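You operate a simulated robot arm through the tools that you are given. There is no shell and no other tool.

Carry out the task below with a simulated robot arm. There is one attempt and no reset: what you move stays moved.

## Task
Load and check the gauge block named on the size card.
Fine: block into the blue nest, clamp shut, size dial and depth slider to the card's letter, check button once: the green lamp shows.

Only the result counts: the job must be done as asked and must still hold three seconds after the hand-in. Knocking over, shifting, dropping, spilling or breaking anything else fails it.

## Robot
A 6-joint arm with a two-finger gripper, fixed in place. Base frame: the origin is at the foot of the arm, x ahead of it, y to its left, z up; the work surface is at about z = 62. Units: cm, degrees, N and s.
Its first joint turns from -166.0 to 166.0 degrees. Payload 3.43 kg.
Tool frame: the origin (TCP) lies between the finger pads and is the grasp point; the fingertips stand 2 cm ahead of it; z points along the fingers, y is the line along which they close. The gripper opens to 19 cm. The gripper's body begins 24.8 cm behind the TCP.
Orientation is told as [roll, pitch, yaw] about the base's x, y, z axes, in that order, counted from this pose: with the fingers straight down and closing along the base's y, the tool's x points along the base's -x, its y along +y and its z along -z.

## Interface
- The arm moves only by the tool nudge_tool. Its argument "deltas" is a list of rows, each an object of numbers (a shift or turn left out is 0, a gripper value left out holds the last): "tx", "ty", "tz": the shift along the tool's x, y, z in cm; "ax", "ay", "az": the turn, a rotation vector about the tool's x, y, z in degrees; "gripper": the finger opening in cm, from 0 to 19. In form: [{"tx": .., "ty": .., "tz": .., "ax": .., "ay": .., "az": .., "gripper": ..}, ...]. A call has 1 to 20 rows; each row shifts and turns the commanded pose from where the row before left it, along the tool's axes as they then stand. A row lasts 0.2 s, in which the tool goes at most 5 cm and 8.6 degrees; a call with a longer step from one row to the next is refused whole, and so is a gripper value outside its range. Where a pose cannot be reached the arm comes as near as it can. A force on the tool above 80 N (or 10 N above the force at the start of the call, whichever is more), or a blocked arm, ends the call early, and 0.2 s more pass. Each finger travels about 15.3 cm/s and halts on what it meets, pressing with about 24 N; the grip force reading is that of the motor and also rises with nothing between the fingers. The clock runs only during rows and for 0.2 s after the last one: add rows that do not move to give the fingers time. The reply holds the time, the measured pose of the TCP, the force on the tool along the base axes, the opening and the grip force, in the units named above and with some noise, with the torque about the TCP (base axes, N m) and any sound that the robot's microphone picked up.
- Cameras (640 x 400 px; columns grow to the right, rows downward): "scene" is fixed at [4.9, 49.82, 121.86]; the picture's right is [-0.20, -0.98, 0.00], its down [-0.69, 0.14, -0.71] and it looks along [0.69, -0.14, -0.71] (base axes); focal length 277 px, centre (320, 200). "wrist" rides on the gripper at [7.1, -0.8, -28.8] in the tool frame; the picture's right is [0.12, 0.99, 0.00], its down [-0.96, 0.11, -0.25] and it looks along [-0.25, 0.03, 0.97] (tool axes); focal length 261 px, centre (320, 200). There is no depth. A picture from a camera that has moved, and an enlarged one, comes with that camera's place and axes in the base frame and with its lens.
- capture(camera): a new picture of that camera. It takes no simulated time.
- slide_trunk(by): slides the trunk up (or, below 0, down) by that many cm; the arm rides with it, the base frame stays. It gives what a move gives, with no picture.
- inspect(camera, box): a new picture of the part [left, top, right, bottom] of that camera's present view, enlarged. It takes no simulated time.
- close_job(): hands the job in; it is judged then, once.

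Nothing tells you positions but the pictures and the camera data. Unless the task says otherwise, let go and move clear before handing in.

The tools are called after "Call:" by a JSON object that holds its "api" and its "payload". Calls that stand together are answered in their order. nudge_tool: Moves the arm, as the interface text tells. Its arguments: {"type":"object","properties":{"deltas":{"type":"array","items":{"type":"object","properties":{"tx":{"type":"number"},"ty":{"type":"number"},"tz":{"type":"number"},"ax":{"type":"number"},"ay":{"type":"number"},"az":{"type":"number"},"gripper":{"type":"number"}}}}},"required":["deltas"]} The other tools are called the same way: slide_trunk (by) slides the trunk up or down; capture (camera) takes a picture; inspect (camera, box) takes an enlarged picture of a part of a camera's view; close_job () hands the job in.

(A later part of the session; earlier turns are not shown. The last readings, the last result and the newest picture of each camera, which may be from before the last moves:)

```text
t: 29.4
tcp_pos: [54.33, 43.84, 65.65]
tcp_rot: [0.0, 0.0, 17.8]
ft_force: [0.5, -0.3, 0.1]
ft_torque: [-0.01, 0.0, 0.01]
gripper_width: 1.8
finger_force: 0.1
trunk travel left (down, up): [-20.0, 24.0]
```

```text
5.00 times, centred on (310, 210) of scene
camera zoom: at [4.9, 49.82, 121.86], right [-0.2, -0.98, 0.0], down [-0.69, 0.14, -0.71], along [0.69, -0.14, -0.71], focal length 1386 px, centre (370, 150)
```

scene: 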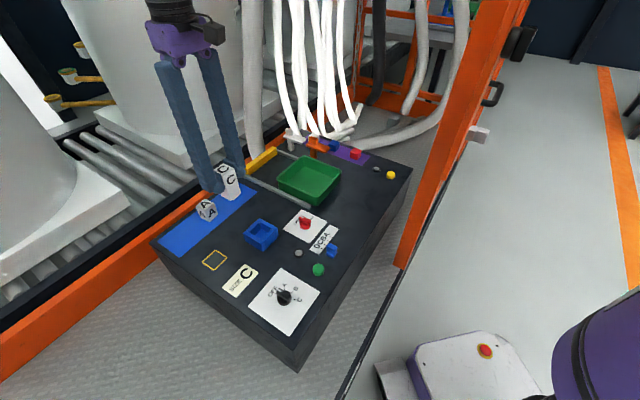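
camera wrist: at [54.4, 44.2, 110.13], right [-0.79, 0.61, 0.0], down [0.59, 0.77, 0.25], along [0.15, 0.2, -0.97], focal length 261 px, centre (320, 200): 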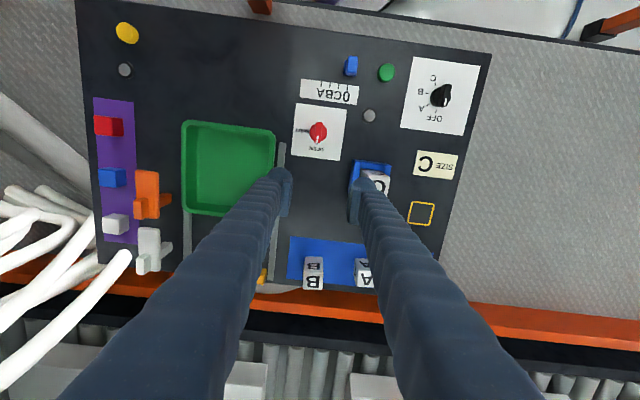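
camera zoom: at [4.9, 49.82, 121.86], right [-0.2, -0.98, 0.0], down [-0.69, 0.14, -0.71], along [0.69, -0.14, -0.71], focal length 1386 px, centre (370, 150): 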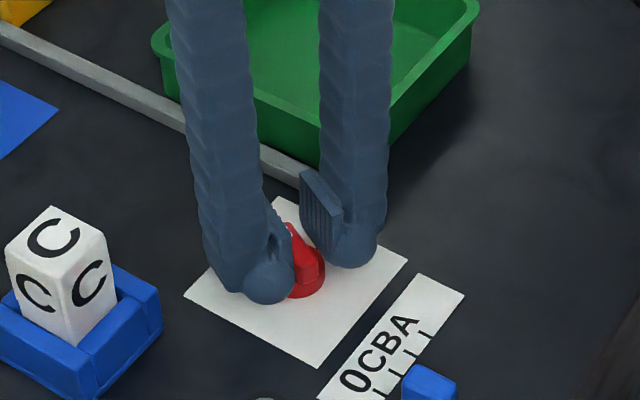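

The bar has turned about 27° and sits slightly toward one finger. I recentre by 0.13 cm, grip again and turn further.

Call:
{"api": "nudge_tool", "payload": {"deltas": [{"tx": -0.05, "ty": 0.13}, {}, {"gripper": 0.9}, {}, {"az": 5}, {"az": 7.5}, {"az": 7.5}, {"az": 7.5}, {}]}}

Call:
{"api": "inspect", "payload": {"camera": "wrist", "box": [260, 130, 380, 230]}}

```text
t: 31.4
tcp_pos: [54.49, 43.85, 65.55]
tcp_rot: [0.0, 0.1, -9.6]
ft_force: [3.6, -8.1, 4.5]
ft_torque: [-0.09, -0.05, -0.01]
gripper_width: 1.07
finger_force: 44.6
trunk travel left (down, up): [-20.0, 24.0]
```

```text
4.00 times, centred on (320, 180) of wrist
camera zoom: at [47.45, 44.27, 94.28], right [0.05, 1.0, 0.0], down [0.97, -0.05, 0.25], along [0.25, -0.01, -0.97], focal length 1043 px, centre (320, 280)
```

zoom: 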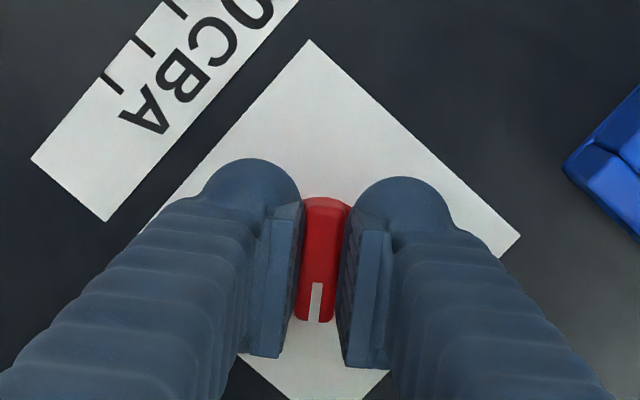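

Smooth now, with low forces. I continue the remaining 35° toward SHUT.

Call:
{"api": "nudge_tool", "payload": {"deltas": [{"az": 7.5}, {"az": 7.5}, {"az": 7.5}, {"az": 7.5}, {"az": 5.2}, {}]}}

Call:
{"api": "inspect", "payload": {"camera": "wrist", "box": [260, 130, 380, 230]}}

```text
t: 32.8
tcp_pos: [54.37, 43.84, 65.55]
tcp_rot: [-0.1, 0.2, -44.8]
ft_force: [0.8, -13.4, 0.6]
ft_torque: [-0.16, -0.03, 0.01]
gripper_width: 1.11
finger_force: 44.4
trunk travel left (down, up): [-20.0, 24.0]
```

```text
4.00 times, centred on (320, 180) of wrist
camera zoom: at [48.97, 48.31, 94.27], right [0.62, 0.79, 0.0], down [0.76, -0.6, 0.25], along [0.19, -0.15, -0.97], focal length 1043 px, centre (320, 280)
```

zoom: 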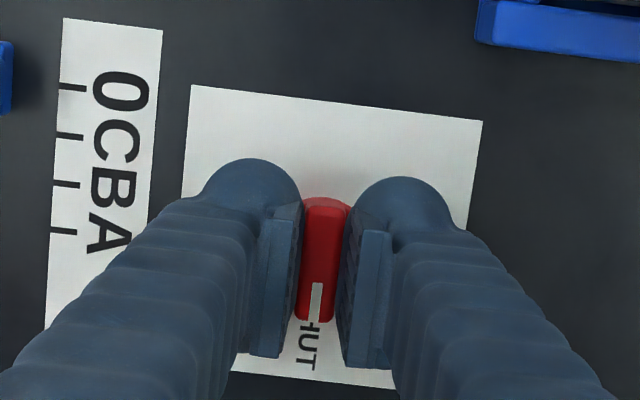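

The pointer reaches SHUT. I release, lift straight up and check that it stays.

Call:
{"api": "nudge_tool", "payload": {"deltas": [{"gripper": 2.5}, {"gripper": 4.5}, {}, {"tz": -2}, {"tz": -4}, {"tz": -4}, {"tz": -4}, {}]}}

Call:
{"api": "capture", "payload": {"camera": "wrist"}}

Call:
{"api": "inspect", "payload": {"camera": "wrist", "box": [270, 130, 370, 210]}}

Call:
{"api": "inspect", "payload": {"camera": "scene", "box": [230, 180, 370, 300]}}

```text
t: 34.6
tcp_pos: [54.27, 43.8, 79.6]
tcp_rot: [-0.1, 0.0, -44.6]
ft_force: [0.4, 0.7, 0.5]
ft_torque: [0.07, -0.01, -0.01]
gripper_width: 4.48
finger_force: 0.0
trunk travel left (down, up): [-20.0, 24.0]
```

```text
taken
camera wrist: at [48.89, 48.2, 108.28], right [0.61, 0.79, 0.0], down [0.76, -0.6, 0.25], along [0.19, -0.15, -0.97], focal length 261 px, centre (320, 200)
```

wrist: 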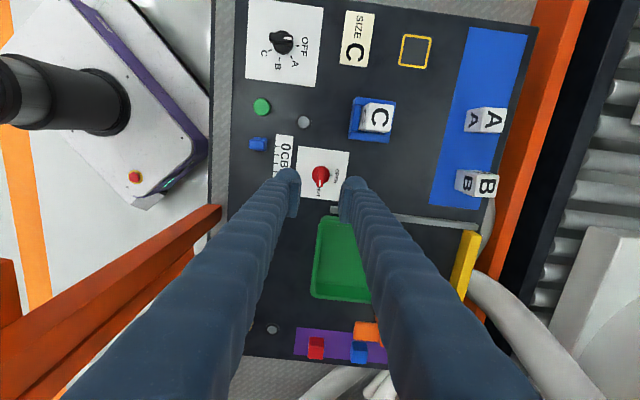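

```text
5.00 times, centred on (320, 170) of wrist
camera zoom: at [48.89, 48.2, 108.28], right [0.61, 0.79, 0.0], down [0.76, -0.6, 0.25], along [0.19, -0.15, -0.97], focal length 1303 px, centre (320, 350)
```

zoom: 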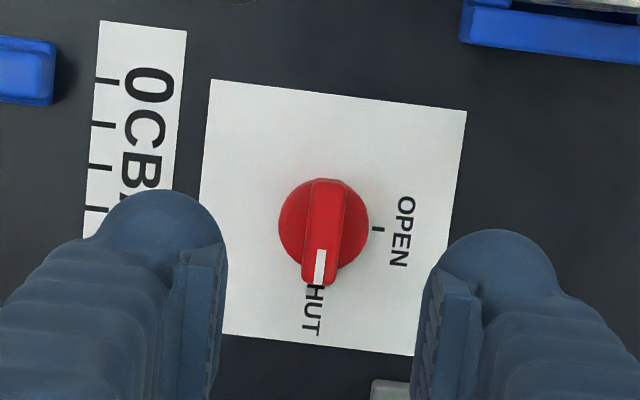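

```text
3.33 times, centred on (300, 240) of scene
camera zoom: at [4.9, 49.82, 121.86], right [-0.2, -0.98, 0.0], down [-0.69, 0.14, -0.71], along [0.69, -0.14, -0.71], focal length 924 px, centre (387, 67)
```

zoom: 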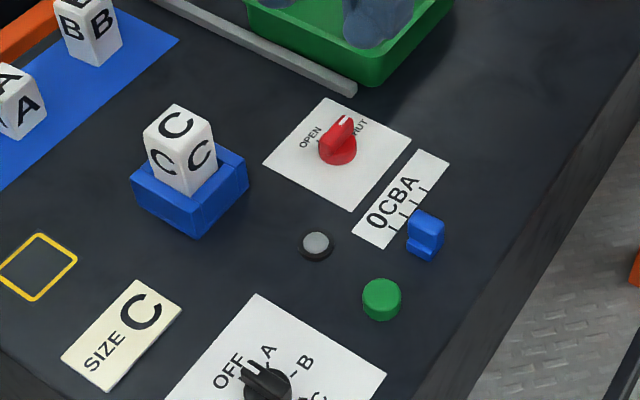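

The clamp is at SHUT and holds. Next is the black size dial near (35, 52); I move there, turn the tool back to 45° and look straight down on it.

Call:
{"api": "nudge_tool", "payload": {"deltas": [{"tx": 4.1, "ty": -0.17}, {"tx": 4.1, "ty": -0.17}, {"tx": 4.1, "ty": -0.17}, {"tx": 4.1, "ty": -0.17}, {"tx": 4.1, "ty": -0.17}, {"az": -7.5}, {"az": -7.5}, {"az": -7.5}, {"az": -7.5}, {"az": -7.5}, {"az": -7.5}, {"az": -7.5}, {"az": -7.5}, {"az": -7.5}, {"az": -7.5}, {"az": -7.5}, {"az": -7.5}, {}]}}

Call:
{"api": "capture", "payload": {"camera": "wrist"}}

Call:
{"api": "inspect", "payload": {"camera": "wrist", "box": [270, 70, 370, 160]}}

```text
t: 38.4
tcp_pos: [39.16, 57.79, 79.54]
tcp_rot: [0.0, -0.1, 45.3]
ft_force: [-0.2, 0.3, 0.3]
ft_torque: [-0.03, 0.01, -0.01]
gripper_width: 4.52
finger_force: 0.0
trunk travel left (down, up): [-20.0, 24.0]
```

```text
taken
camera wrist: at [35.05, 52.25, 108.24], right [-0.79, 0.61, 0.0], down [0.59, 0.77, 0.25], along [0.15, 0.2, -0.97], focal length 261 px, centre (320, 200)
```

wrist: 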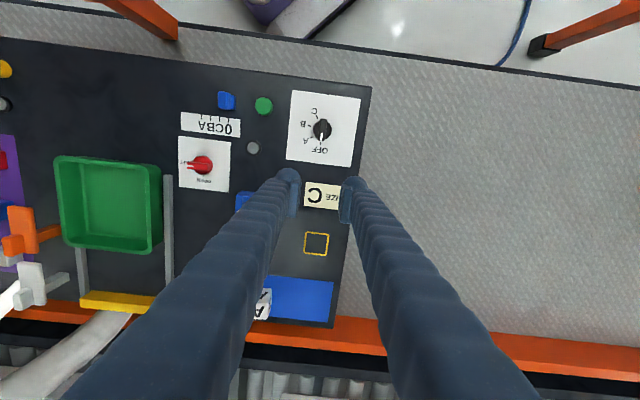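

```text
4.44 times, centred on (320, 115) of wrist
camera zoom: at [35.05, 52.25, 108.24], right [-0.79, 0.61, 0.0], down [0.59, 0.77, 0.25], along [0.15, 0.2, -0.97], focal length 1158 px, centre (320, 578)
```

zoom: 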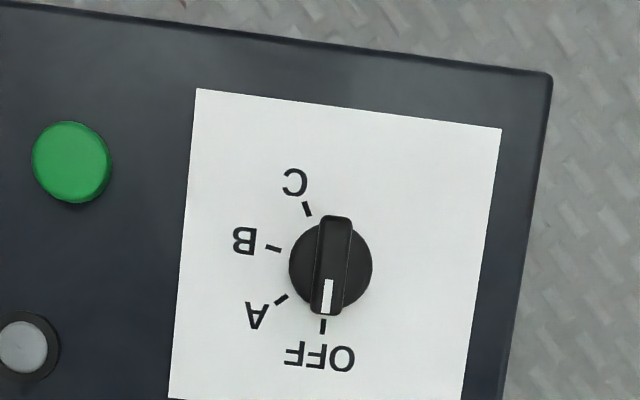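

The dial axis is at about (34.4, 52.0) and its marks are 50° apart (OFF, A, B, C clockwise from above), so C needs 150°. I move over the dial and go down part way.

Call:
{"api": "nudge_tool", "payload": {"deltas": [{"tx": 2.49, "ty": -0.22}, {"tx": 2.49, "ty": -0.22}, {"tx": 2.48, "ty": -0.23}, {"tz": 3}, {"tz": 3}, {"tz": 3}, {}, {}, {}]}}

Call:
{"api": "inspect", "payload": {"camera": "wrist", "box": [260, 130, 380, 230]}}

```text
t: 40.4
tcp_pos: [34.38, 52.02, 70.46]
tcp_rot: [0.0, 0.0, 45.4]
ft_force: [-0.3, 0.5, 0.6]
ft_torque: [-0.02, 0.03, -0.02]
gripper_width: 4.47
finger_force: 0.1
trunk travel left (down, up): [-20.0, 24.0]
```

```text
4.00 times, centred on (320, 180) of wrist
camera zoom: at [30.26, 46.47, 99.17], right [-0.79, 0.61, 0.0], down [0.6, 0.76, 0.25], along [0.15, 0.2, -0.97], focal length 1043 px, centre (320, 280)
```

zoom: 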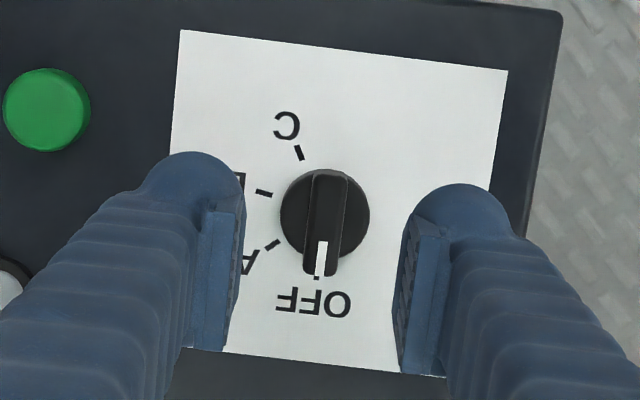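

Well centred. I go down, grip the dial's bar and start turning.

Call:
{"api": "nudge_tool", "payload": {"deltas": [{"tz": 1.6}, {"tz": 1.6}, {"tz": 1.2}, {"tz": 0.5}, {}, {"gripper": 2.5}, {"gripper": 0.9}, {}, {}]}}

Call:
{"api": "inspect", "payload": {"camera": "wrist", "box": [260, 130, 380, 230]}}

```text
t: 42.4
tcp_pos: [34.49, 52.04, 65.65]
tcp_rot: [0.0, 0.0, 45.4]
ft_force: [-5.9, 4.2, -2.6]
ft_torque: [0.02, 0.01, 0.01]
gripper_width: 1.34
finger_force: 4.0
trunk travel left (down, up): [-20.0, 24.0]
```

```text
4.00 times, centred on (320, 180) of wrist
camera zoom: at [30.23, 46.55, 94.3], right [-0.79, 0.61, 0.0], down [0.6, 0.76, 0.25], along [0.15, 0.19, -0.97], focal length 1043 px, centre (320, 280)
```

zoom: 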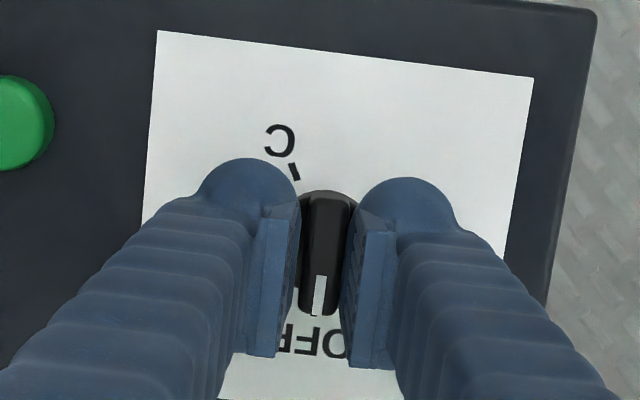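

Call:
{"api": "nudge_tool", "payload": {"deltas": [{"ty": 0.06}, {}, {}, {}]}}

```text
t: 43.4
tcp_pos: [34.42, 52.13, 65.63]
tcp_rot: [0.0, 0.0, 45.3]
ft_force: [-4.8, 2.6, -2.1]
ft_torque: [0.01, 0.03, -0.02]
gripper_width: 1.26
finger_force: 2.6
trunk travel left (down, up): [-20.0, 24.0]
```

The bar lies slightly toward the +y finger; I shift 0.18 cm that way and close fully.

Call:
{"api": "nudge_tool", "payload": {"deltas": [{"ty": 0.18}, {"gripper": 0.5}, {}, {}, {}]}}

Call:
{"api": "inspect", "payload": {"camera": "wrist", "box": [280, 150, 360, 220]}}

```text
t: 44.6
tcp_pos: [34.38, 52.25, 65.75]
tcp_rot: [0.1, 0.0, 45.2]
ft_force: [14.6, -9.9, 2.0]
ft_torque: [-0.1, -0.1, 0.04]
gripper_width: 1.12
finger_force: 44.6
trunk travel left (down, up): [-20.0, 24.0]
```

```text
5.71 times, centred on (320, 185) of wrist
camera zoom: at [30.19, 46.61, 94.32], right [-0.79, 0.61, 0.0], down [0.6, 0.76, 0.25], along [0.15, 0.2, -0.97], focal length 1489 px, centre (320, 286)
```

zoom: 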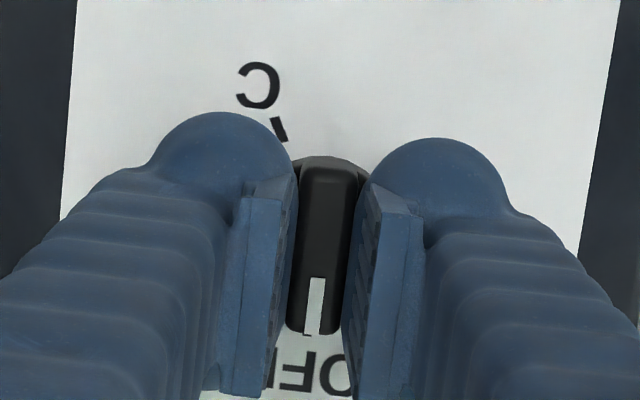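

Call:
{"api": "nudge_tool", "payload": {"deltas": [{"ty": -0.12}, {}]}}

```text
t: 45.2
tcp_pos: [34.41, 52.11, 65.77]
tcp_rot: [0.0, 0.0, 45.4]
ft_force: [1.1, 1.6, -2.8]
ft_torque: [0.0, 0.02, -0.08]
gripper_width: 1.09
finger_force: 44.4
trunk travel left (down, up): [-20.0, 24.0]
```

Now the grip is firm and free of side force. I turn the dial in steps, checking forces.

Call:
{"api": "nudge_tool", "payload": {"deltas": [{"az": 5}, {"az": 7.5}, {"az": 7.5}, {"az": 7.5}, {}]}}

```text
t: 46.4
tcp_pos: [34.37, 52.04, 65.65]
tcp_rot: [0.0, 0.1, 17.7]
ft_force: [16.6, -6.0, -4.5]
ft_torque: [0.06, -0.47, 0.02]
gripper_width: 1.14
finger_force: 44.4
trunk travel left (down, up): [-20.0, 24.0]
```

Call:
{"api": "nudge_tool", "payload": {"deltas": [{"tx": -0.1, "ty": -0.07}, {}]}}

```text
t: 47.0
tcp_pos: [34.49, 52.11, 65.66]
tcp_rot: [0.1, 0.1, 17.7]
ft_force: [-1.7, 3.1, -5.9]
ft_torque: [-0.03, 0.19, -0.04]
gripper_width: 1.1
finger_force: 44.2
trunk travel left (down, up): [-20.0, 24.0]
```

Side force is gone; I continue turning (now at about 28° of 150°).

Call:
{"api": "nudge_tool", "payload": {"deltas": [{"az": 7.5}, {"az": 7.5}, {"az": 7.5}, {"az": 7.5}, {}]}}

```text
t: 48.2
tcp_pos: [34.54, 52.09, 65.65]
tcp_rot: [-0.1, 0.1, -12.3]
ft_force: [-4.5, -10.4, -4.6]
ft_torque: [-0.04, 0.12, 0.04]
gripper_width: 1.13
finger_force: 45.0
trunk travel left (down, up): [-20.0, 24.0]
```

Call:
{"api": "nudge_tool", "payload": {"deltas": [{"ty": -0.07}, {"az": 7.5}, {"az": 7.5}, {"az": 7.5}, {"az": 7.5}, {}]}}

Call:
{"api": "inspect", "payload": {"camera": "wrist", "box": [260, 130, 380, 230]}}

```text
t: 49.6
tcp_pos: [34.38, 51.86, 65.58]
tcp_rot: [-0.1, 0.0, -42.2]
ft_force: [-14.2, -13.2, -9.1]
ft_torque: [-0.11, 0.07, 0.03]
gripper_width: 1.1
finger_force: 44.5
trunk travel left (down, up): [-20.0, 24.0]
```

```text
4.00 times, centred on (320, 180) of wrist
camera zoom: at [28.8, 56.07, 94.32], right [0.58, 0.81, 0.0], down [0.79, -0.56, 0.25], along [0.2, -0.15, -0.97], focal length 1043 px, centre (320, 280)
```

zoom: 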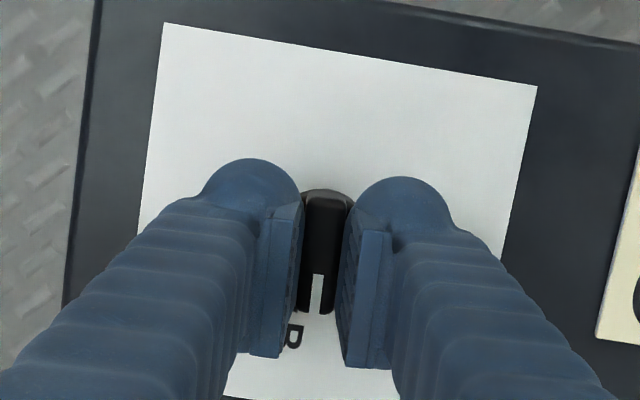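

Halfway past B. A side force along tool y remains, so I shift −0.15 cm and keep turning.

Call:
{"api": "nudge_tool", "payload": {"deltas": [{"ty": -0.14}, {"az": 7.5}, {"az": 7.5}, {"az": 7.5}, {}]}}

```text
t: 50.8
tcp_pos: [34.41, 51.78, 65.63]
tcp_rot: [-0.2, 0.0, -64.8]
ft_force: [-7.5, -15.6, -16.1]
ft_torque: [-0.11, 0.05, 0.05]
gripper_width: 1.12
finger_force: 44.0
trunk travel left (down, up): [-20.0, 24.0]
```

Call:
{"api": "nudge_tool", "payload": {"deltas": [{"tx": -0.08, "ty": -0.1, "tz": 0.08}, {}, {"az": 7.5}, {"az": 7.5}, {}]}}

Call:
{"api": "inspect", "payload": {"camera": "wrist", "box": [260, 130, 380, 230]}}

```text
t: 52.0
tcp_pos: [34.38, 51.84, 65.63]
tcp_rot: [0.0, 0.0, -79.8]
ft_force: [-9.6, -12.0, 5.7]
ft_torque: [-0.38, -0.01, -0.02]
gripper_width: 1.09
finger_force: 44.8
trunk travel left (down, up): [-20.0, 24.0]
```

```text
4.00 times, centred on (320, 180) of wrist
camera zoom: at [32.33, 58.6, 94.34], right [0.96, 0.29, 0.0], down [0.28, -0.93, 0.25], along [0.07, -0.24, -0.97], focal length 1043 px, centre (320, 280)
```

zoom: 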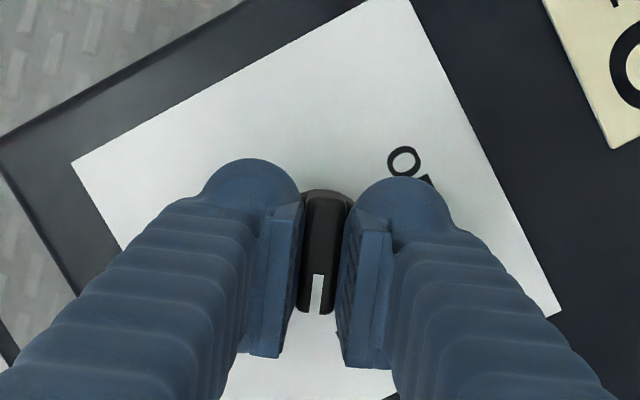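

Call:
{"api": "nudge_tool", "payload": {"deltas": [{"tx": -0.07, "ty": -0.08}, {"az": 7.5}, {"az": 7.5}, {"az": 7.5}, {"az": 3.0}, {}, {}]}}

Call:
{"api": "inspect", "payload": {"camera": "wrist", "box": [260, 130, 380, 230]}}

```text
t: 53.6
tcp_pos: [34.28, 51.77, 65.71]
tcp_rot: [0.1, 0.0, -105.3]
ft_force: [-14.4, 2.9, 16.1]
ft_torque: [0.13, 0.1, 0.12]
gripper_width: 1.08
finger_force: 44.7
trunk travel left (down, up): [-20.0, 24.0]
```

```text
4.00 times, centred on (320, 180) of wrist
camera zoom: at [35.32, 58.82, 94.34], right [0.99, -0.15, 0.0], down [-0.14, -0.96, 0.25], along [-0.04, -0.24, -0.97], focal length 1043 px, centre (320, 280)
```

zoom: 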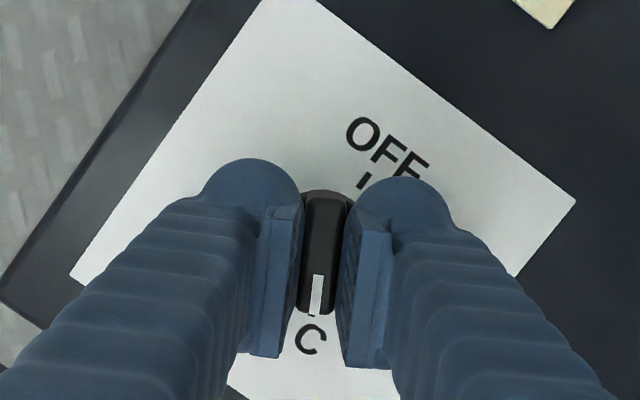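

The dial's pointer meets the C tick. I relieve the side force, release and lift to check.

Call:
{"api": "nudge_tool", "payload": {"deltas": [{"ty": -0.1}, {}, {"gripper": 2.5}, {"gripper": 4.5}, {}, {"tz": -2}, {"tz": -4}, {"tz": -4}, {"tz": -4}, {}]}}

Call:
{"api": "capture", "payload": {"camera": "wrist"}}

Call:
{"api": "inspect", "payload": {"camera": "wrist", "box": [270, 130, 370, 210]}}

Call:
{"api": "inspect", "payload": {"camera": "scene", "box": [230, 200, 350, 320]}}

```text
t: 55.8
tcp_pos: [34.4, 51.76, 79.76]
tcp_rot: [0.0, 0.0, -105.3]
ft_force: [0.4, -0.6, 0.0]
ft_torque: [0.06, -0.02, -0.02]
gripper_width: 4.52
finger_force: 0.0
trunk travel left (down, up): [-20.0, 24.0]
```

```text
taken
camera wrist: at [35.51, 58.83, 108.45], right [0.99, -0.15, 0.0], down [-0.14, -0.96, 0.25], along [-0.04, -0.24, -0.97], focal length 261 px, centre (320, 200)
```

wrist: 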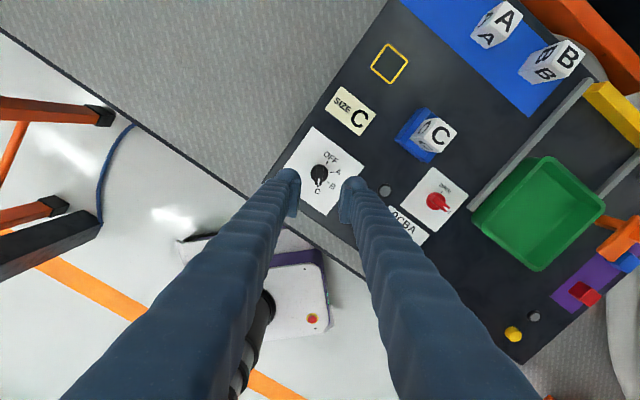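

```text
5.00 times, centred on (320, 170) of wrist
camera zoom: at [35.51, 58.83, 108.45], right [0.99, -0.15, 0.0], down [-0.14, -0.96, 0.25], along [-0.04, -0.24, -0.97], focal length 1303 px, centre (320, 350)
```

zoom: 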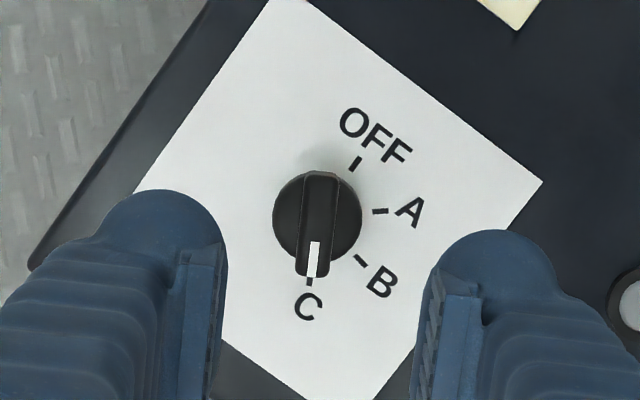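

```text
3.33 times, centred on (290, 260) of scene
camera zoom: at [4.9, 49.82, 121.86], right [-0.2, -0.98, 0.0], down [-0.69, 0.14, -0.71], along [0.69, -0.14, -0.71], focal length 924 px, centre (420, 0)
```

zoom: 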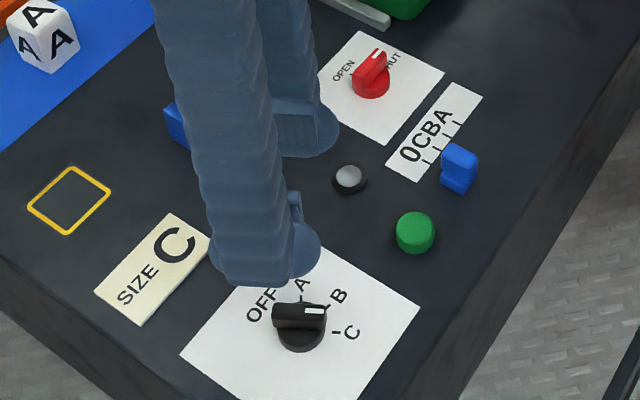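

Dial is on C. Next is the depth slider near (44, 39), now at 0. I turn the tool back to 45° and then move for a vertical view of it.

Call:
{"api": "nudge_tool", "payload": {"deltas": [{"az": -7.5}, {"az": -7.5}, {"az": -7.5}, {"az": -7.5}, {"az": -7.5}, {"az": -7.5}, {"az": -7.5}, {"az": -7.5}, {"az": -7.5}, {"az": -7.5}, {"az": -7.5}, {"az": -7.5}, {"az": -7.5}, {"az": -7.5}, {"az": -7.5}, {"az": -7.5}, {"az": -7.5}, {"az": -7.5}, {"az": -7.5}, {"az": -7.5}]}}

Call:
{"api": "nudge_tool", "payload": {"deltas": [{"tx": -1.21, "ty": -3.72}, {"tx": -1.21, "ty": -3.72}, {"tx": -1.21, "ty": -3.72}, {"tx": -1.21, "ty": -3.72}, {}, {}]}}

Call:
{"api": "capture", "payload": {"camera": "wrist"}}

Call:
{"api": "inspect", "payload": {"camera": "wrist", "box": [270, 70, 370, 160]}}

Call:
{"api": "inspect", "payload": {"camera": "scene", "box": [290, 210, 370, 290]}}

```text
t: 60.0
tcp_pos: [34.15, 51.66, 79.54]
tcp_rot: [0.0, 0.0, 45.0]
ft_force: [0.0, 0.4, 0.0]
ft_torque: [0.01, -0.01, -0.01]
gripper_width: 4.51
finger_force: 0.0
trunk travel left (down, up): [-20.0, 24.0]
```

```text
t: 61.4
tcp_pos: [48.14, 44.53, 79.57]
tcp_rot: [-0.1, 0.0, 44.9]
ft_force: [0.2, -0.1, 0.4]
ft_torque: [-0.06, -0.05, -0.04]
gripper_width: 4.47
finger_force: 0.0
trunk travel left (down, up): [-20.0, 24.0]
```

```text
taken
camera wrist: at [43.83, 39.07, 108.33], right [-0.78, 0.62, 0.0], down [0.6, 0.76, 0.25], along [0.15, 0.19, -0.97], focal length 261 px, centre (320, 200)
```

wrist: 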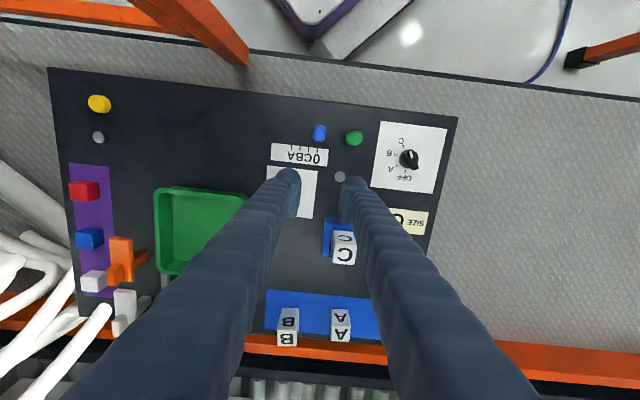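

```text
4.44 times, centred on (320, 115) of wrist
camera zoom: at [43.83, 39.07, 108.33], right [-0.78, 0.62, 0.0], down [0.6, 0.76, 0.25], along [0.15, 0.19, -0.97], focal length 1158 px, centre (320, 578)
```

zoom: 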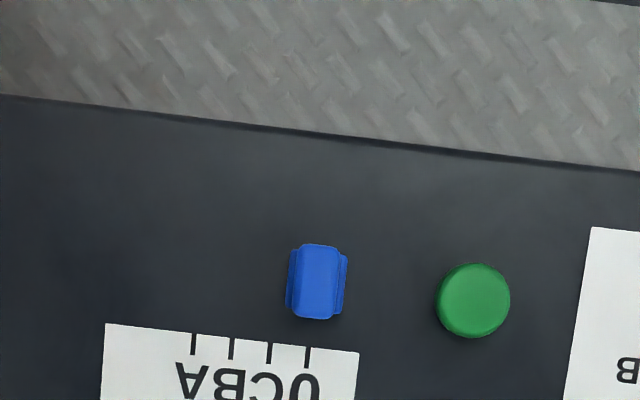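

```text
5.00 times, centred on (330, 250) of scene
camera zoom: at [4.9, 49.82, 121.86], right [-0.2, -0.98, 0.0], down [-0.69, 0.14, -0.71], along [0.69, -0.14, -0.71], focal length 1386 px, centre (270, -50)
```

zoom: 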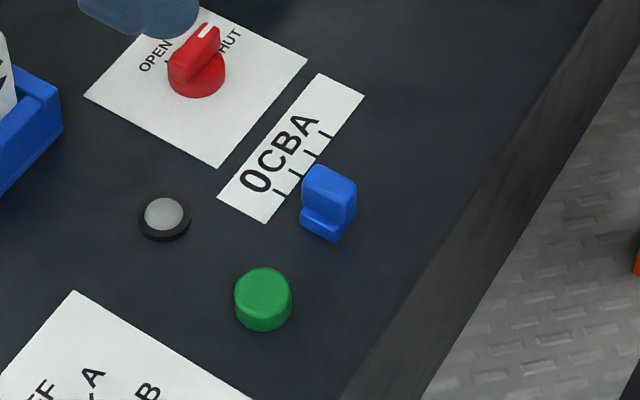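

The slider tab (about 1.6 × 2.8 cm) is at 0, centred near (43.9, 39.0); ticks are 1.5 cm apart, C lies 1.5 cm toward (+x, −y). The green button is 6 cm to the other side, so I keep the opening small. I move above the tab.

Call:
{"api": "nudge_tool", "payload": {"deltas": [{"tx": 2.31, "ty": -0.31, "gripper": 3.4}, {"tx": 2.31, "ty": -0.31}, {"tx": 2.31, "ty": -0.3}, {"az": -0.4}, {"tz": 3}, {"tz": 3}, {"tz": 3}, {}, {}, {}]}}

Call:
{"api": "inspect", "payload": {"camera": "wrist", "box": [260, 130, 380, 230]}}

Call:
{"api": "inspect", "payload": {"camera": "scene", "box": [280, 200, 380, 290]}}

```text
t: 63.6
tcp_pos: [43.89, 38.97, 70.58]
tcp_rot: [-0.1, 0.1, 45.3]
ft_force: [0.0, 0.5, 0.4]
ft_torque: [0.03, 0.01, 0.0]
gripper_width: 3.39
finger_force: 0.0
trunk travel left (down, up): [-20.0, 24.0]
```

```text
4.00 times, centred on (320, 180) of wrist
camera zoom: at [39.63, 33.49, 99.29], right [-0.79, 0.62, 0.0], down [0.6, 0.76, 0.25], along [0.15, 0.2, -0.97], focal length 1043 px, centre (320, 280)
```

zoom: 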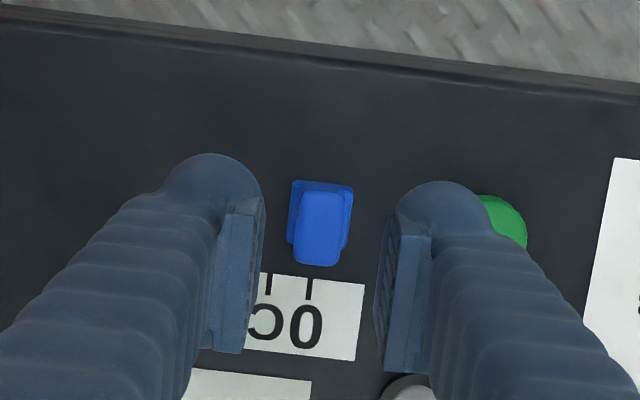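

```text
4.44 times, centred on (330, 245) of scene
camera zoom: at [4.9, 49.82, 121.86], right [-0.2, -0.98, 0.0], down [-0.69, 0.14, -0.71], along [0.69, -0.14, -0.71], focal length 1232 px, centre (276, 0)
```

zoom: 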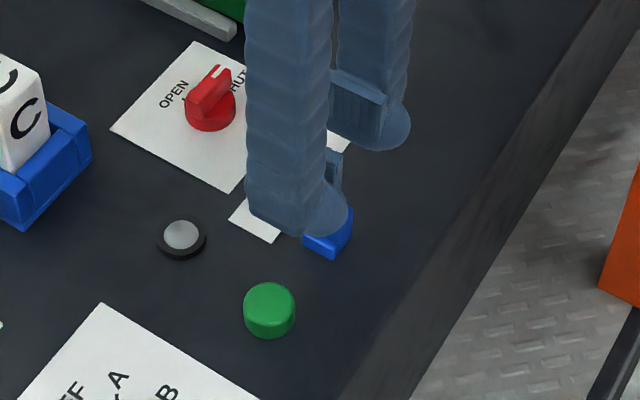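

The tab is centred between the fingers and the finger is clear of the button. I go down and close on the tab.

Call:
{"api": "nudge_tool", "payload": {"deltas": [{"tz": 1.5}, {"tz": 1.5}, {"tz": 1.2}, {"tz": 0.45}, {}, {}]}}

Call:
{"api": "inspect", "payload": {"camera": "scene", "box": [280, 200, 380, 290]}}

Call:
{"api": "inspect", "payload": {"camera": "wrist", "box": [260, 130, 380, 230]}}

```text
t: 65.0
tcp_pos: [43.81, 39.02, 65.94]
tcp_rot: [-0.1, 0.0, 45.1]
ft_force: [0.1, 0.2, 0.0]
ft_torque: [0.02, -0.02, 0.01]
gripper_width: 3.41
finger_force: 0.1
trunk travel left (down, up): [-20.0, 24.0]
```

```text
4.44 times, centred on (330, 245) of scene
camera zoom: at [4.9, 49.82, 121.86], right [-0.2, -0.98, 0.0], down [-0.69, 0.14, -0.71], along [0.69, -0.14, -0.71], focal length 1232 px, centre (276, 0)
```

zoom: 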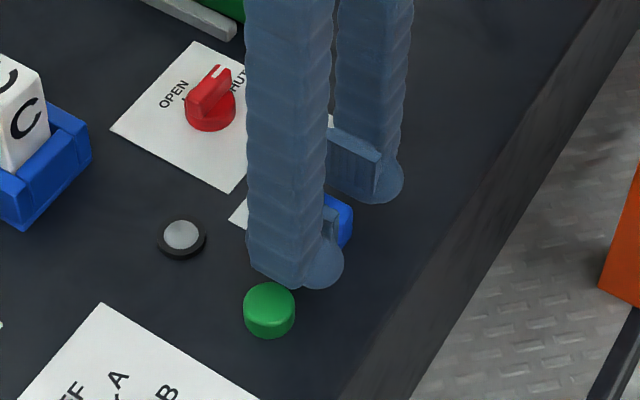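

```text
4.00 times, centred on (320, 180) of wrist
camera zoom: at [39.56, 33.52, 94.57], right [-0.79, 0.62, 0.0], down [0.6, 0.76, 0.25], along [0.15, 0.19, -0.97], focal length 1043 px, centre (320, 280)
```

zoom: 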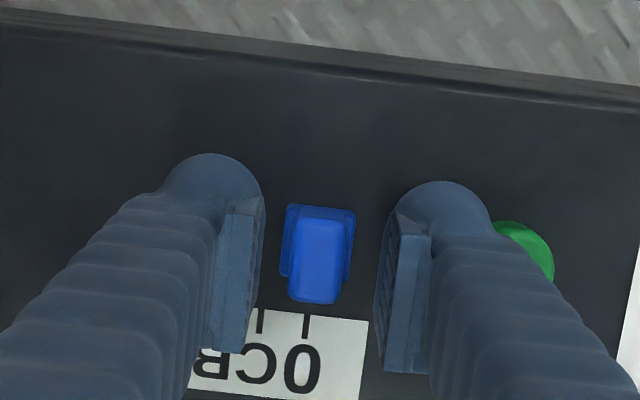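

Call:
{"api": "nudge_tool", "payload": {"deltas": [{"ty": -0.08}, {"gripper": 2.2}, {"gripper": 1.0}, {}, {}]}}

Call:
{"api": "inspect", "payload": {"camera": "wrist", "box": [260, 130, 380, 230]}}

```text
t: 66.2
tcp_pos: [43.81, 38.87, 66.1]
tcp_rot: [0.1, 0.0, 45.1]
ft_force: [0.1, -1.6, -0.8]
ft_torque: [0.0, -0.05, -0.13]
gripper_width: 1.49
finger_force: 44.7
trunk travel left (down, up): [-20.0, 24.0]
```

```text
4.00 times, centred on (320, 180) of wrist
camera zoom: at [39.61, 33.43, 94.59], right [-0.79, 0.62, 0.0], down [0.6, 0.76, 0.25], along [0.15, 0.19, -0.97], focal length 1043 px, centre (320, 280)
```

zoom: 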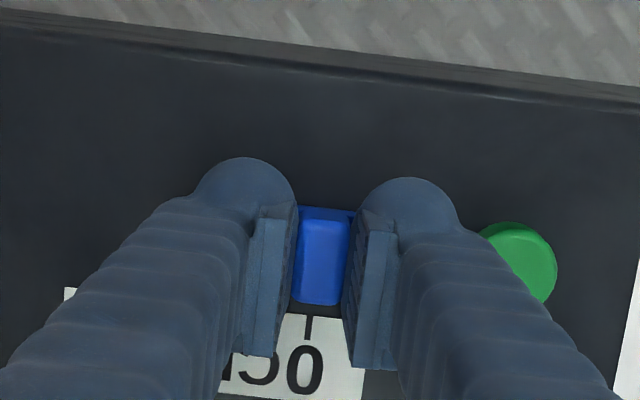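

The tab is held (1.5 cm). I slide it 1.5 cm along tool −y toward C in small steps.

Call:
{"api": "nudge_tool", "payload": {"deltas": [{"ty": -0.3}, {"ty": -0.3}, {"ty": -0.3}, {"ty": -0.3}, {"ty": -0.3}, {}, {}]}}

Call:
{"api": "inspect", "payload": {"camera": "wrist", "box": [260, 130, 380, 230]}}

```text
t: 67.8
tcp_pos: [44.82, 37.96, 65.81]
tcp_rot: [0.0, 0.1, 45.0]
ft_force: [-4.1, -4.9, -11.4]
ft_torque: [-0.13, 0.12, -0.15]
gripper_width: 1.47
finger_force: 44.0
trunk travel left (down, up): [-20.0, 24.0]
```

```text
4.00 times, centred on (320, 180) of wrist
camera zoom: at [40.7, 32.4, 94.6], right [-0.79, 0.62, 0.0], down [0.6, 0.76, 0.25], along [0.15, 0.19, -0.97], focal length 1043 px, centre (320, 280)
```

zoom: 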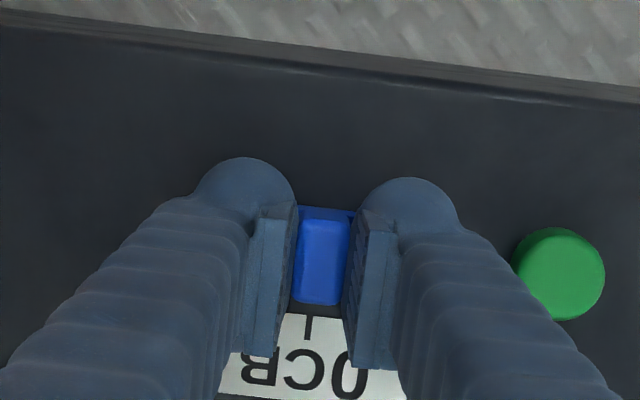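

The tab now lines up with the C tick exactly as it did with 0. I release and lift to verify.

Call:
{"api": "nudge_tool", "payload": {"deltas": [{"gripper": 2.2}, {"gripper": 3.4}, {}, {"tz": -2}, {"tz": -4}, {"tz": -4}, {"tz": -4}, {}]}}

Call:
{"api": "inspect", "payload": {"camera": "wrist", "box": [270, 120, 370, 200]}}

Call:
{"api": "inspect", "payload": {"camera": "scene", "box": [230, 180, 370, 320]}}

```text
t: 69.6
tcp_pos: [45.12, 37.9, 79.82]
tcp_rot: [0.0, 0.0, 45.2]
ft_force: [-0.8, 0.6, 0.9]
ft_torque: [0.03, 0.03, -0.02]
gripper_width: 3.41
finger_force: 0.1
trunk travel left (down, up): [-20.0, 24.0]
```

```text
5.00 times, centred on (320, 160) of wrist
camera zoom: at [40.83, 32.43, 108.47], right [-0.79, 0.62, 0.0], down [0.6, 0.76, 0.25], along [0.15, 0.19, -0.97], focal length 1303 px, centre (320, 400)
```

zoom: 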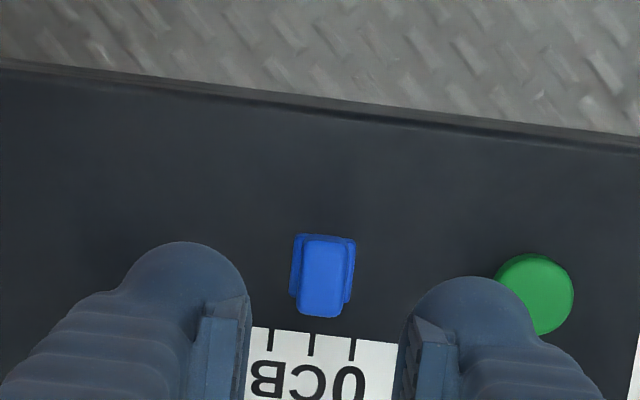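

```text
2.86 times, centred on (300, 250) of scene
camera zoom: at [4.9, 49.82, 121.86], right [-0.2, -0.98, 0.0], down [-0.69, 0.14, -0.71], along [0.69, -0.14, -0.71], focal length 792 px, centre (377, 57)
```

zoom: 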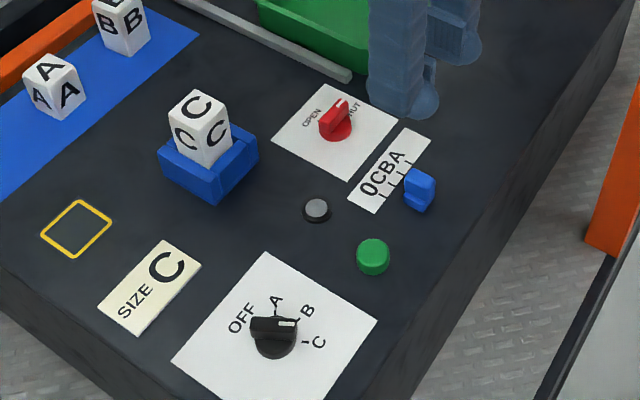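

Slider, dial, clamp and block are all set to C. Now the green check button near (39.6, 43.2): I close the fingers and move above it.

Call:
{"api": "nudge_tool", "payload": {"deltas": [{"tx": 0.07, "ty": 3.81, "gripper": 0}, {"tx": 0.07, "ty": 3.81}, {}, {}, {"tz": 3}, {"tz": 3}, {"tz": 3}, {}, {}, {}]}}

Call:
{"api": "capture", "payload": {"camera": "wrist"}}

Call:
{"api": "inspect", "payload": {"camera": "wrist", "box": [260, 130, 380, 230]}}

Call:
{"api": "inspect", "payload": {"camera": "scene", "box": [270, 210, 370, 310]}}

```text
t: 71.8
tcp_pos: [39.64, 43.2, 70.96]
tcp_rot: [0.0, 0.0, 45.3]
ft_force: [0.5, 0.1, 0.3]
ft_torque: [0.01, 0.04, 0.0]
gripper_width: 0.0
finger_force: 24.2
trunk travel left (down, up): [-20.0, 24.0]
```

```text
taken
camera wrist: at [35.42, 37.64, 99.57], right [-0.79, 0.62, 0.0], down [0.6, 0.76, 0.25], along [0.15, 0.2, -0.97], focal length 261 px, centre (320, 200)
```

wrist: 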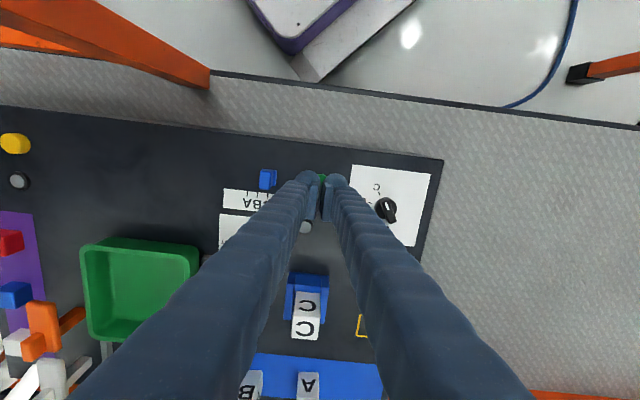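

```text
4.00 times, centred on (320, 180) of wrist
camera zoom: at [35.42, 37.64, 99.57], right [-0.79, 0.62, 0.0], down [0.6, 0.76, 0.25], along [0.15, 0.2, -0.97], focal length 1043 px, centre (320, 280)
```

zoom: 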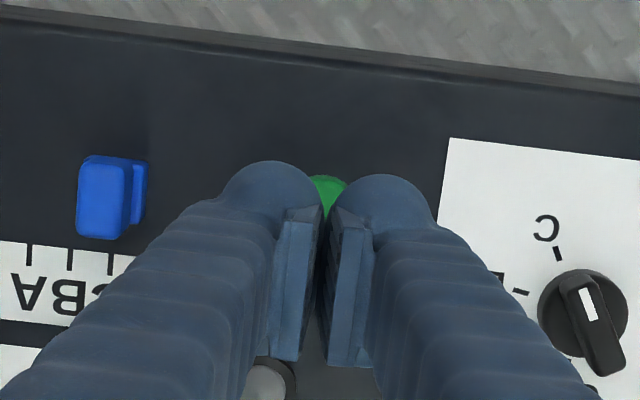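

```text
4.00 times, centred on (320, 260) of scene
camera zoom: at [4.9, 49.82, 121.86], right [-0.2, -0.98, 0.0], down [-0.69, 0.14, -0.71], along [0.69, -0.14, -0.71], focal length 1109 px, centre (320, -40)
```

zoom: 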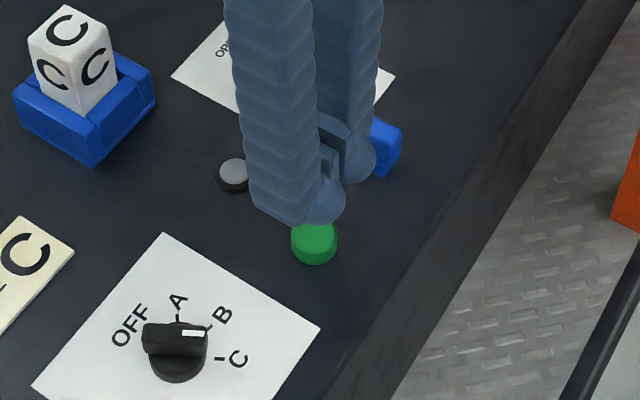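

The closed fingertips are over the green button; in both views the dial's pointer lies on C. I lower to just above it, then press slowly.

Call:
{"api": "nudge_tool", "payload": {"deltas": [{"tz": 1.5}, {"tz": 1.5}, {"tz": 0.4}, {}]}}

Call:
{"api": "inspect", "payload": {"camera": "scene", "box": [285, 220, 345, 280]}}

```text
t: 72.8
tcp_pos: [39.52, 43.13, 67.53]
tcp_rot: [0.0, 0.0, 45.2]
ft_force: [-0.9, -0.4, 0.0]
ft_torque: [0.01, -0.02, -0.02]
gripper_width: 0.01
finger_force: 24.0
trunk travel left (down, up): [-20.0, 24.0]
```

```text
6.67 times, centred on (315, 250) of scene
camera zoom: at [4.9, 49.82, 121.86], right [-0.2, -0.98, 0.0], down [-0.69, 0.14, -0.71], along [0.69, -0.14, -0.71], focal length 1849 px, centre (353, -133)
```

zoom: 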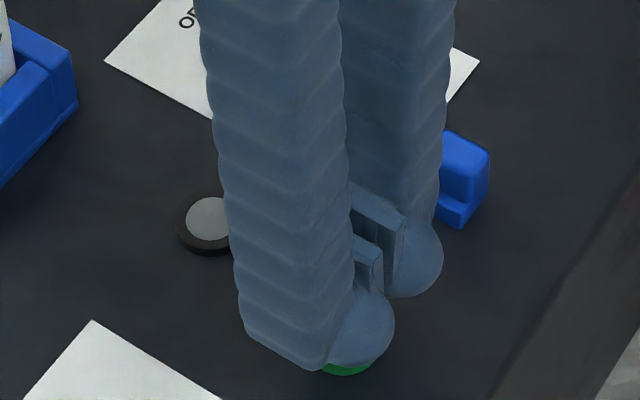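

Call:
{"api": "nudge_tool", "payload": {"deltas": [{"tz": 0.25}, {"tz": 0.25}, {"tz": 0.2}, {"tz": 0.2}, {}]}}

```text
t: 74.0
tcp_pos: [39.45, 43.23, 66.6]
tcp_rot: [-0.1, 0.0, 45.2]
ft_force: [-0.6, 0.0, -0.6]
ft_torque: [0.0, 0.01, 0.02]
gripper_width: 0.0
finger_force: 23.9
trunk travel left (down, up): [-20.0, 24.0]
```

Call:
{"api": "nudge_tool", "payload": {"deltas": [{"tz": 0.2}, {"tz": 0.2}, {}]}}

```text
t: 74.8
tcp_pos: [39.55, 43.25, 66.25]
tcp_rot: [0.0, 0.0, 45.1]
ft_force: [-0.4, -0.2, -0.3]
ft_torque: [0.02, 0.05, 0.02]
gripper_width: 0.0
finger_force: 23.9
trunk travel left (down, up): [-20.0, 24.0]
```

Call:
{"api": "nudge_tool", "payload": {"deltas": [{"tz": 0.15}, {"tz": 0.15}, {}]}}

```text
t: 75.6
tcp_pos: [39.36, 43.35, 65.99]
tcp_rot: [0.0, 0.0, 45.1]
ft_force: [-0.4, -1.1, -0.2]
ft_torque: [0.0, 0.0, 0.01]
gripper_width: 0.0
finger_force: 24.1
trunk travel left (down, up): [-20.0, 24.0]
```

No contact yet at tip height about 64.0. I continue in finer steps.

Call:
{"api": "nudge_tool", "payload": {"deltas": [{"tz": 0.12}, {"tz": 0.12}, {}]}}

```text
t: 76.4
tcp_pos: [39.49, 43.22, 65.79]
tcp_rot: [0.0, 0.1, 45.1]
ft_force: [-0.4, 0.5, -0.5]
ft_torque: [0.03, -0.01, 0.01]
gripper_width: 0.01
finger_force: 23.8
trunk travel left (down, up): [-20.0, 24.0]
```

Call:
{"api": "nudge_tool", "payload": {"deltas": [{"tz": 0.12}, {"tz": 0.12}, {}]}}

```text
t: 77.2
tcp_pos: [39.42, 43.12, 65.5]
tcp_rot: [-0.1, 0.0, 45.2]
ft_force: [-1.4, 0.0, 0.2]
ft_torque: [0.02, 0.02, 0.0]
gripper_width: 0.59
finger_force: 34.5
trunk travel left (down, up): [-20.0, 24.0]
```

The fingers were pushed apart slightly (0.59 cm) with no vertical force, so I look before pressing on.

Call:
{"api": "inspect", "payload": {"camera": "wrist", "box": [280, 150, 360, 220]}}

Call:
{"api": "inspect", "payload": {"camera": "scene", "box": [280, 220, 340, 280]}}

Call:
{"api": "capture", "payload": {"camera": "scene"}}

```text
5.71 times, centred on (320, 185) of wrist
camera zoom: at [35.22, 37.65, 94.16], right [-0.79, 0.62, 0.0], down [0.6, 0.76, 0.25], along [0.15, 0.19, -0.97], focal length 1489 px, centre (320, 286)
```

zoom: 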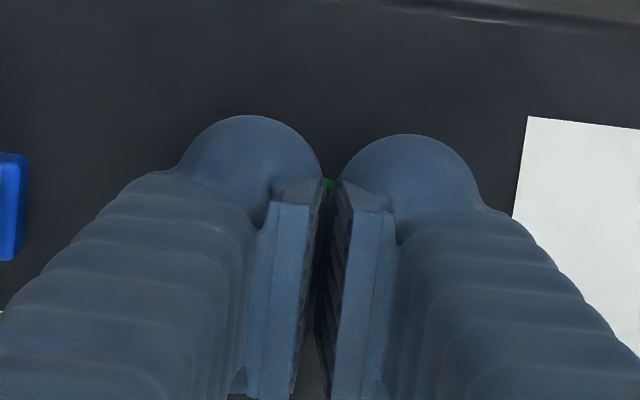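

```text
6.67 times, centred on (310, 250) of scene
camera zoom: at [4.9, 49.82, 121.86], right [-0.2, -0.98, 0.0], down [-0.69, 0.14, -0.71], along [0.69, -0.14, -0.71], focal length 1849 px, centre (387, -133)
```

zoom: 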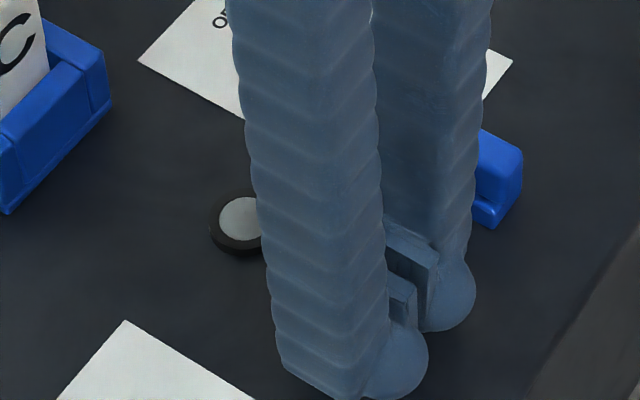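

```text
taken
```

scene: 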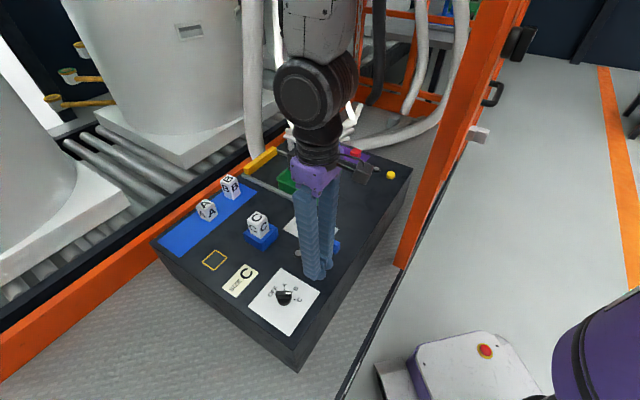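

The lamp is still off; the button's rounded top seems to wedge between the two fingertips. I rise slightly and shift 0.8 cm so one fingertip is centred on the button.

Call:
{"api": "nudge_tool", "payload": {"deltas": [{"tz": -0.5}, {"tz": -0.5}, {"ty": 0.8}, {}, {}]}}

Call:
{"api": "inspect", "payload": {"camera": "scene", "box": [270, 210, 350, 290]}}

Call:
{"api": "inspect", "payload": {"camera": "wrist", "box": [280, 150, 360, 220]}}

```text
t: 78.4
tcp_pos: [38.81, 43.74, 66.6]
tcp_rot: [-0.1, 0.0, 45.0]
ft_force: [-0.5, 0.3, -0.3]
ft_torque: [0.0, 0.05, 0.05]
gripper_width: 0.0
finger_force: 34.2
trunk travel left (down, up): [-20.0, 24.0]
```

```text
5.00 times, centred on (310, 250) of scene
camera zoom: at [4.9, 49.82, 121.86], right [-0.2, -0.98, 0.0], down [-0.69, 0.14, -0.71], along [0.69, -0.14, -0.71], focal length 1386 px, centre (370, -50)
```

zoom: 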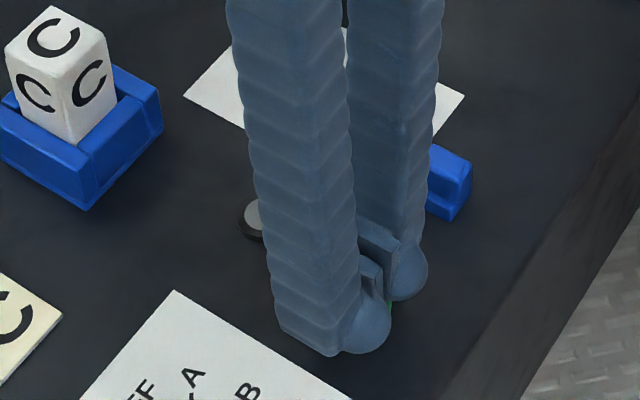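

```text
5.71 times, centred on (320, 185) of wrist
camera zoom: at [34.61, 38.26, 95.16], right [-0.79, 0.62, 0.0], down [0.6, 0.76, 0.25], along [0.15, 0.19, -0.97], focal length 1489 px, centre (320, 286)
```

zoom: 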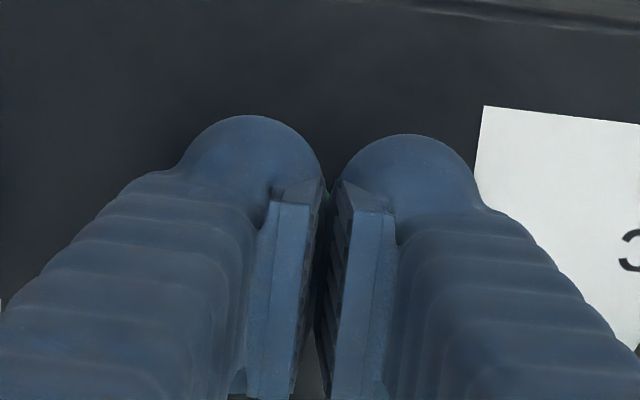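

One fingertip is now over the button centre. I press down in small steps.

Call:
{"api": "nudge_tool", "payload": {"deltas": [{"tz": 0.3}, {"tz": 0.3}, {"tz": 0.2}, {}]}}

Call:
{"api": "nudge_tool", "payload": {"deltas": [{"tz": 0.12}, {"tz": 0.12}, {}]}}

```text
t: 79.4
tcp_pos: [38.87, 43.71, 65.75]
tcp_rot: [0.0, 0.1, 45.2]
ft_force: [-0.9, 0.2, -0.2]
ft_torque: [-0.02, -0.02, -0.02]
gripper_width: 0.01
finger_force: 33.6
trunk travel left (down, up): [-20.0, 24.0]
```

```text
t: 80.2
tcp_pos: [38.96, 43.68, 65.5]
tcp_rot: [-0.1, 0.0, 45.2]
ft_force: [1.0, 0.6, 1.1]
ft_torque: [-0.03, -0.03, 0.01]
gripper_width: 0.0
finger_force: 33.9
trunk travel left (down, up): [-20.0, 24.0]
```

Call:
{"api": "nudge_tool", "payload": {"deltas": [{"tz": 0.1}, {"tz": 0.1}, {}]}}

```text
t: 81.0
tcp_pos: [38.87, 43.76, 65.23]
tcp_rot: [0.0, -0.1, 45.1]
ft_force: [0.7, -0.2, 3.0]
ft_torque: [0.0, -0.02, 0.0]
gripper_width: 0.0
finger_force: 34.5
trunk travel left (down, up): [-20.0, 24.0]
heard: click
```

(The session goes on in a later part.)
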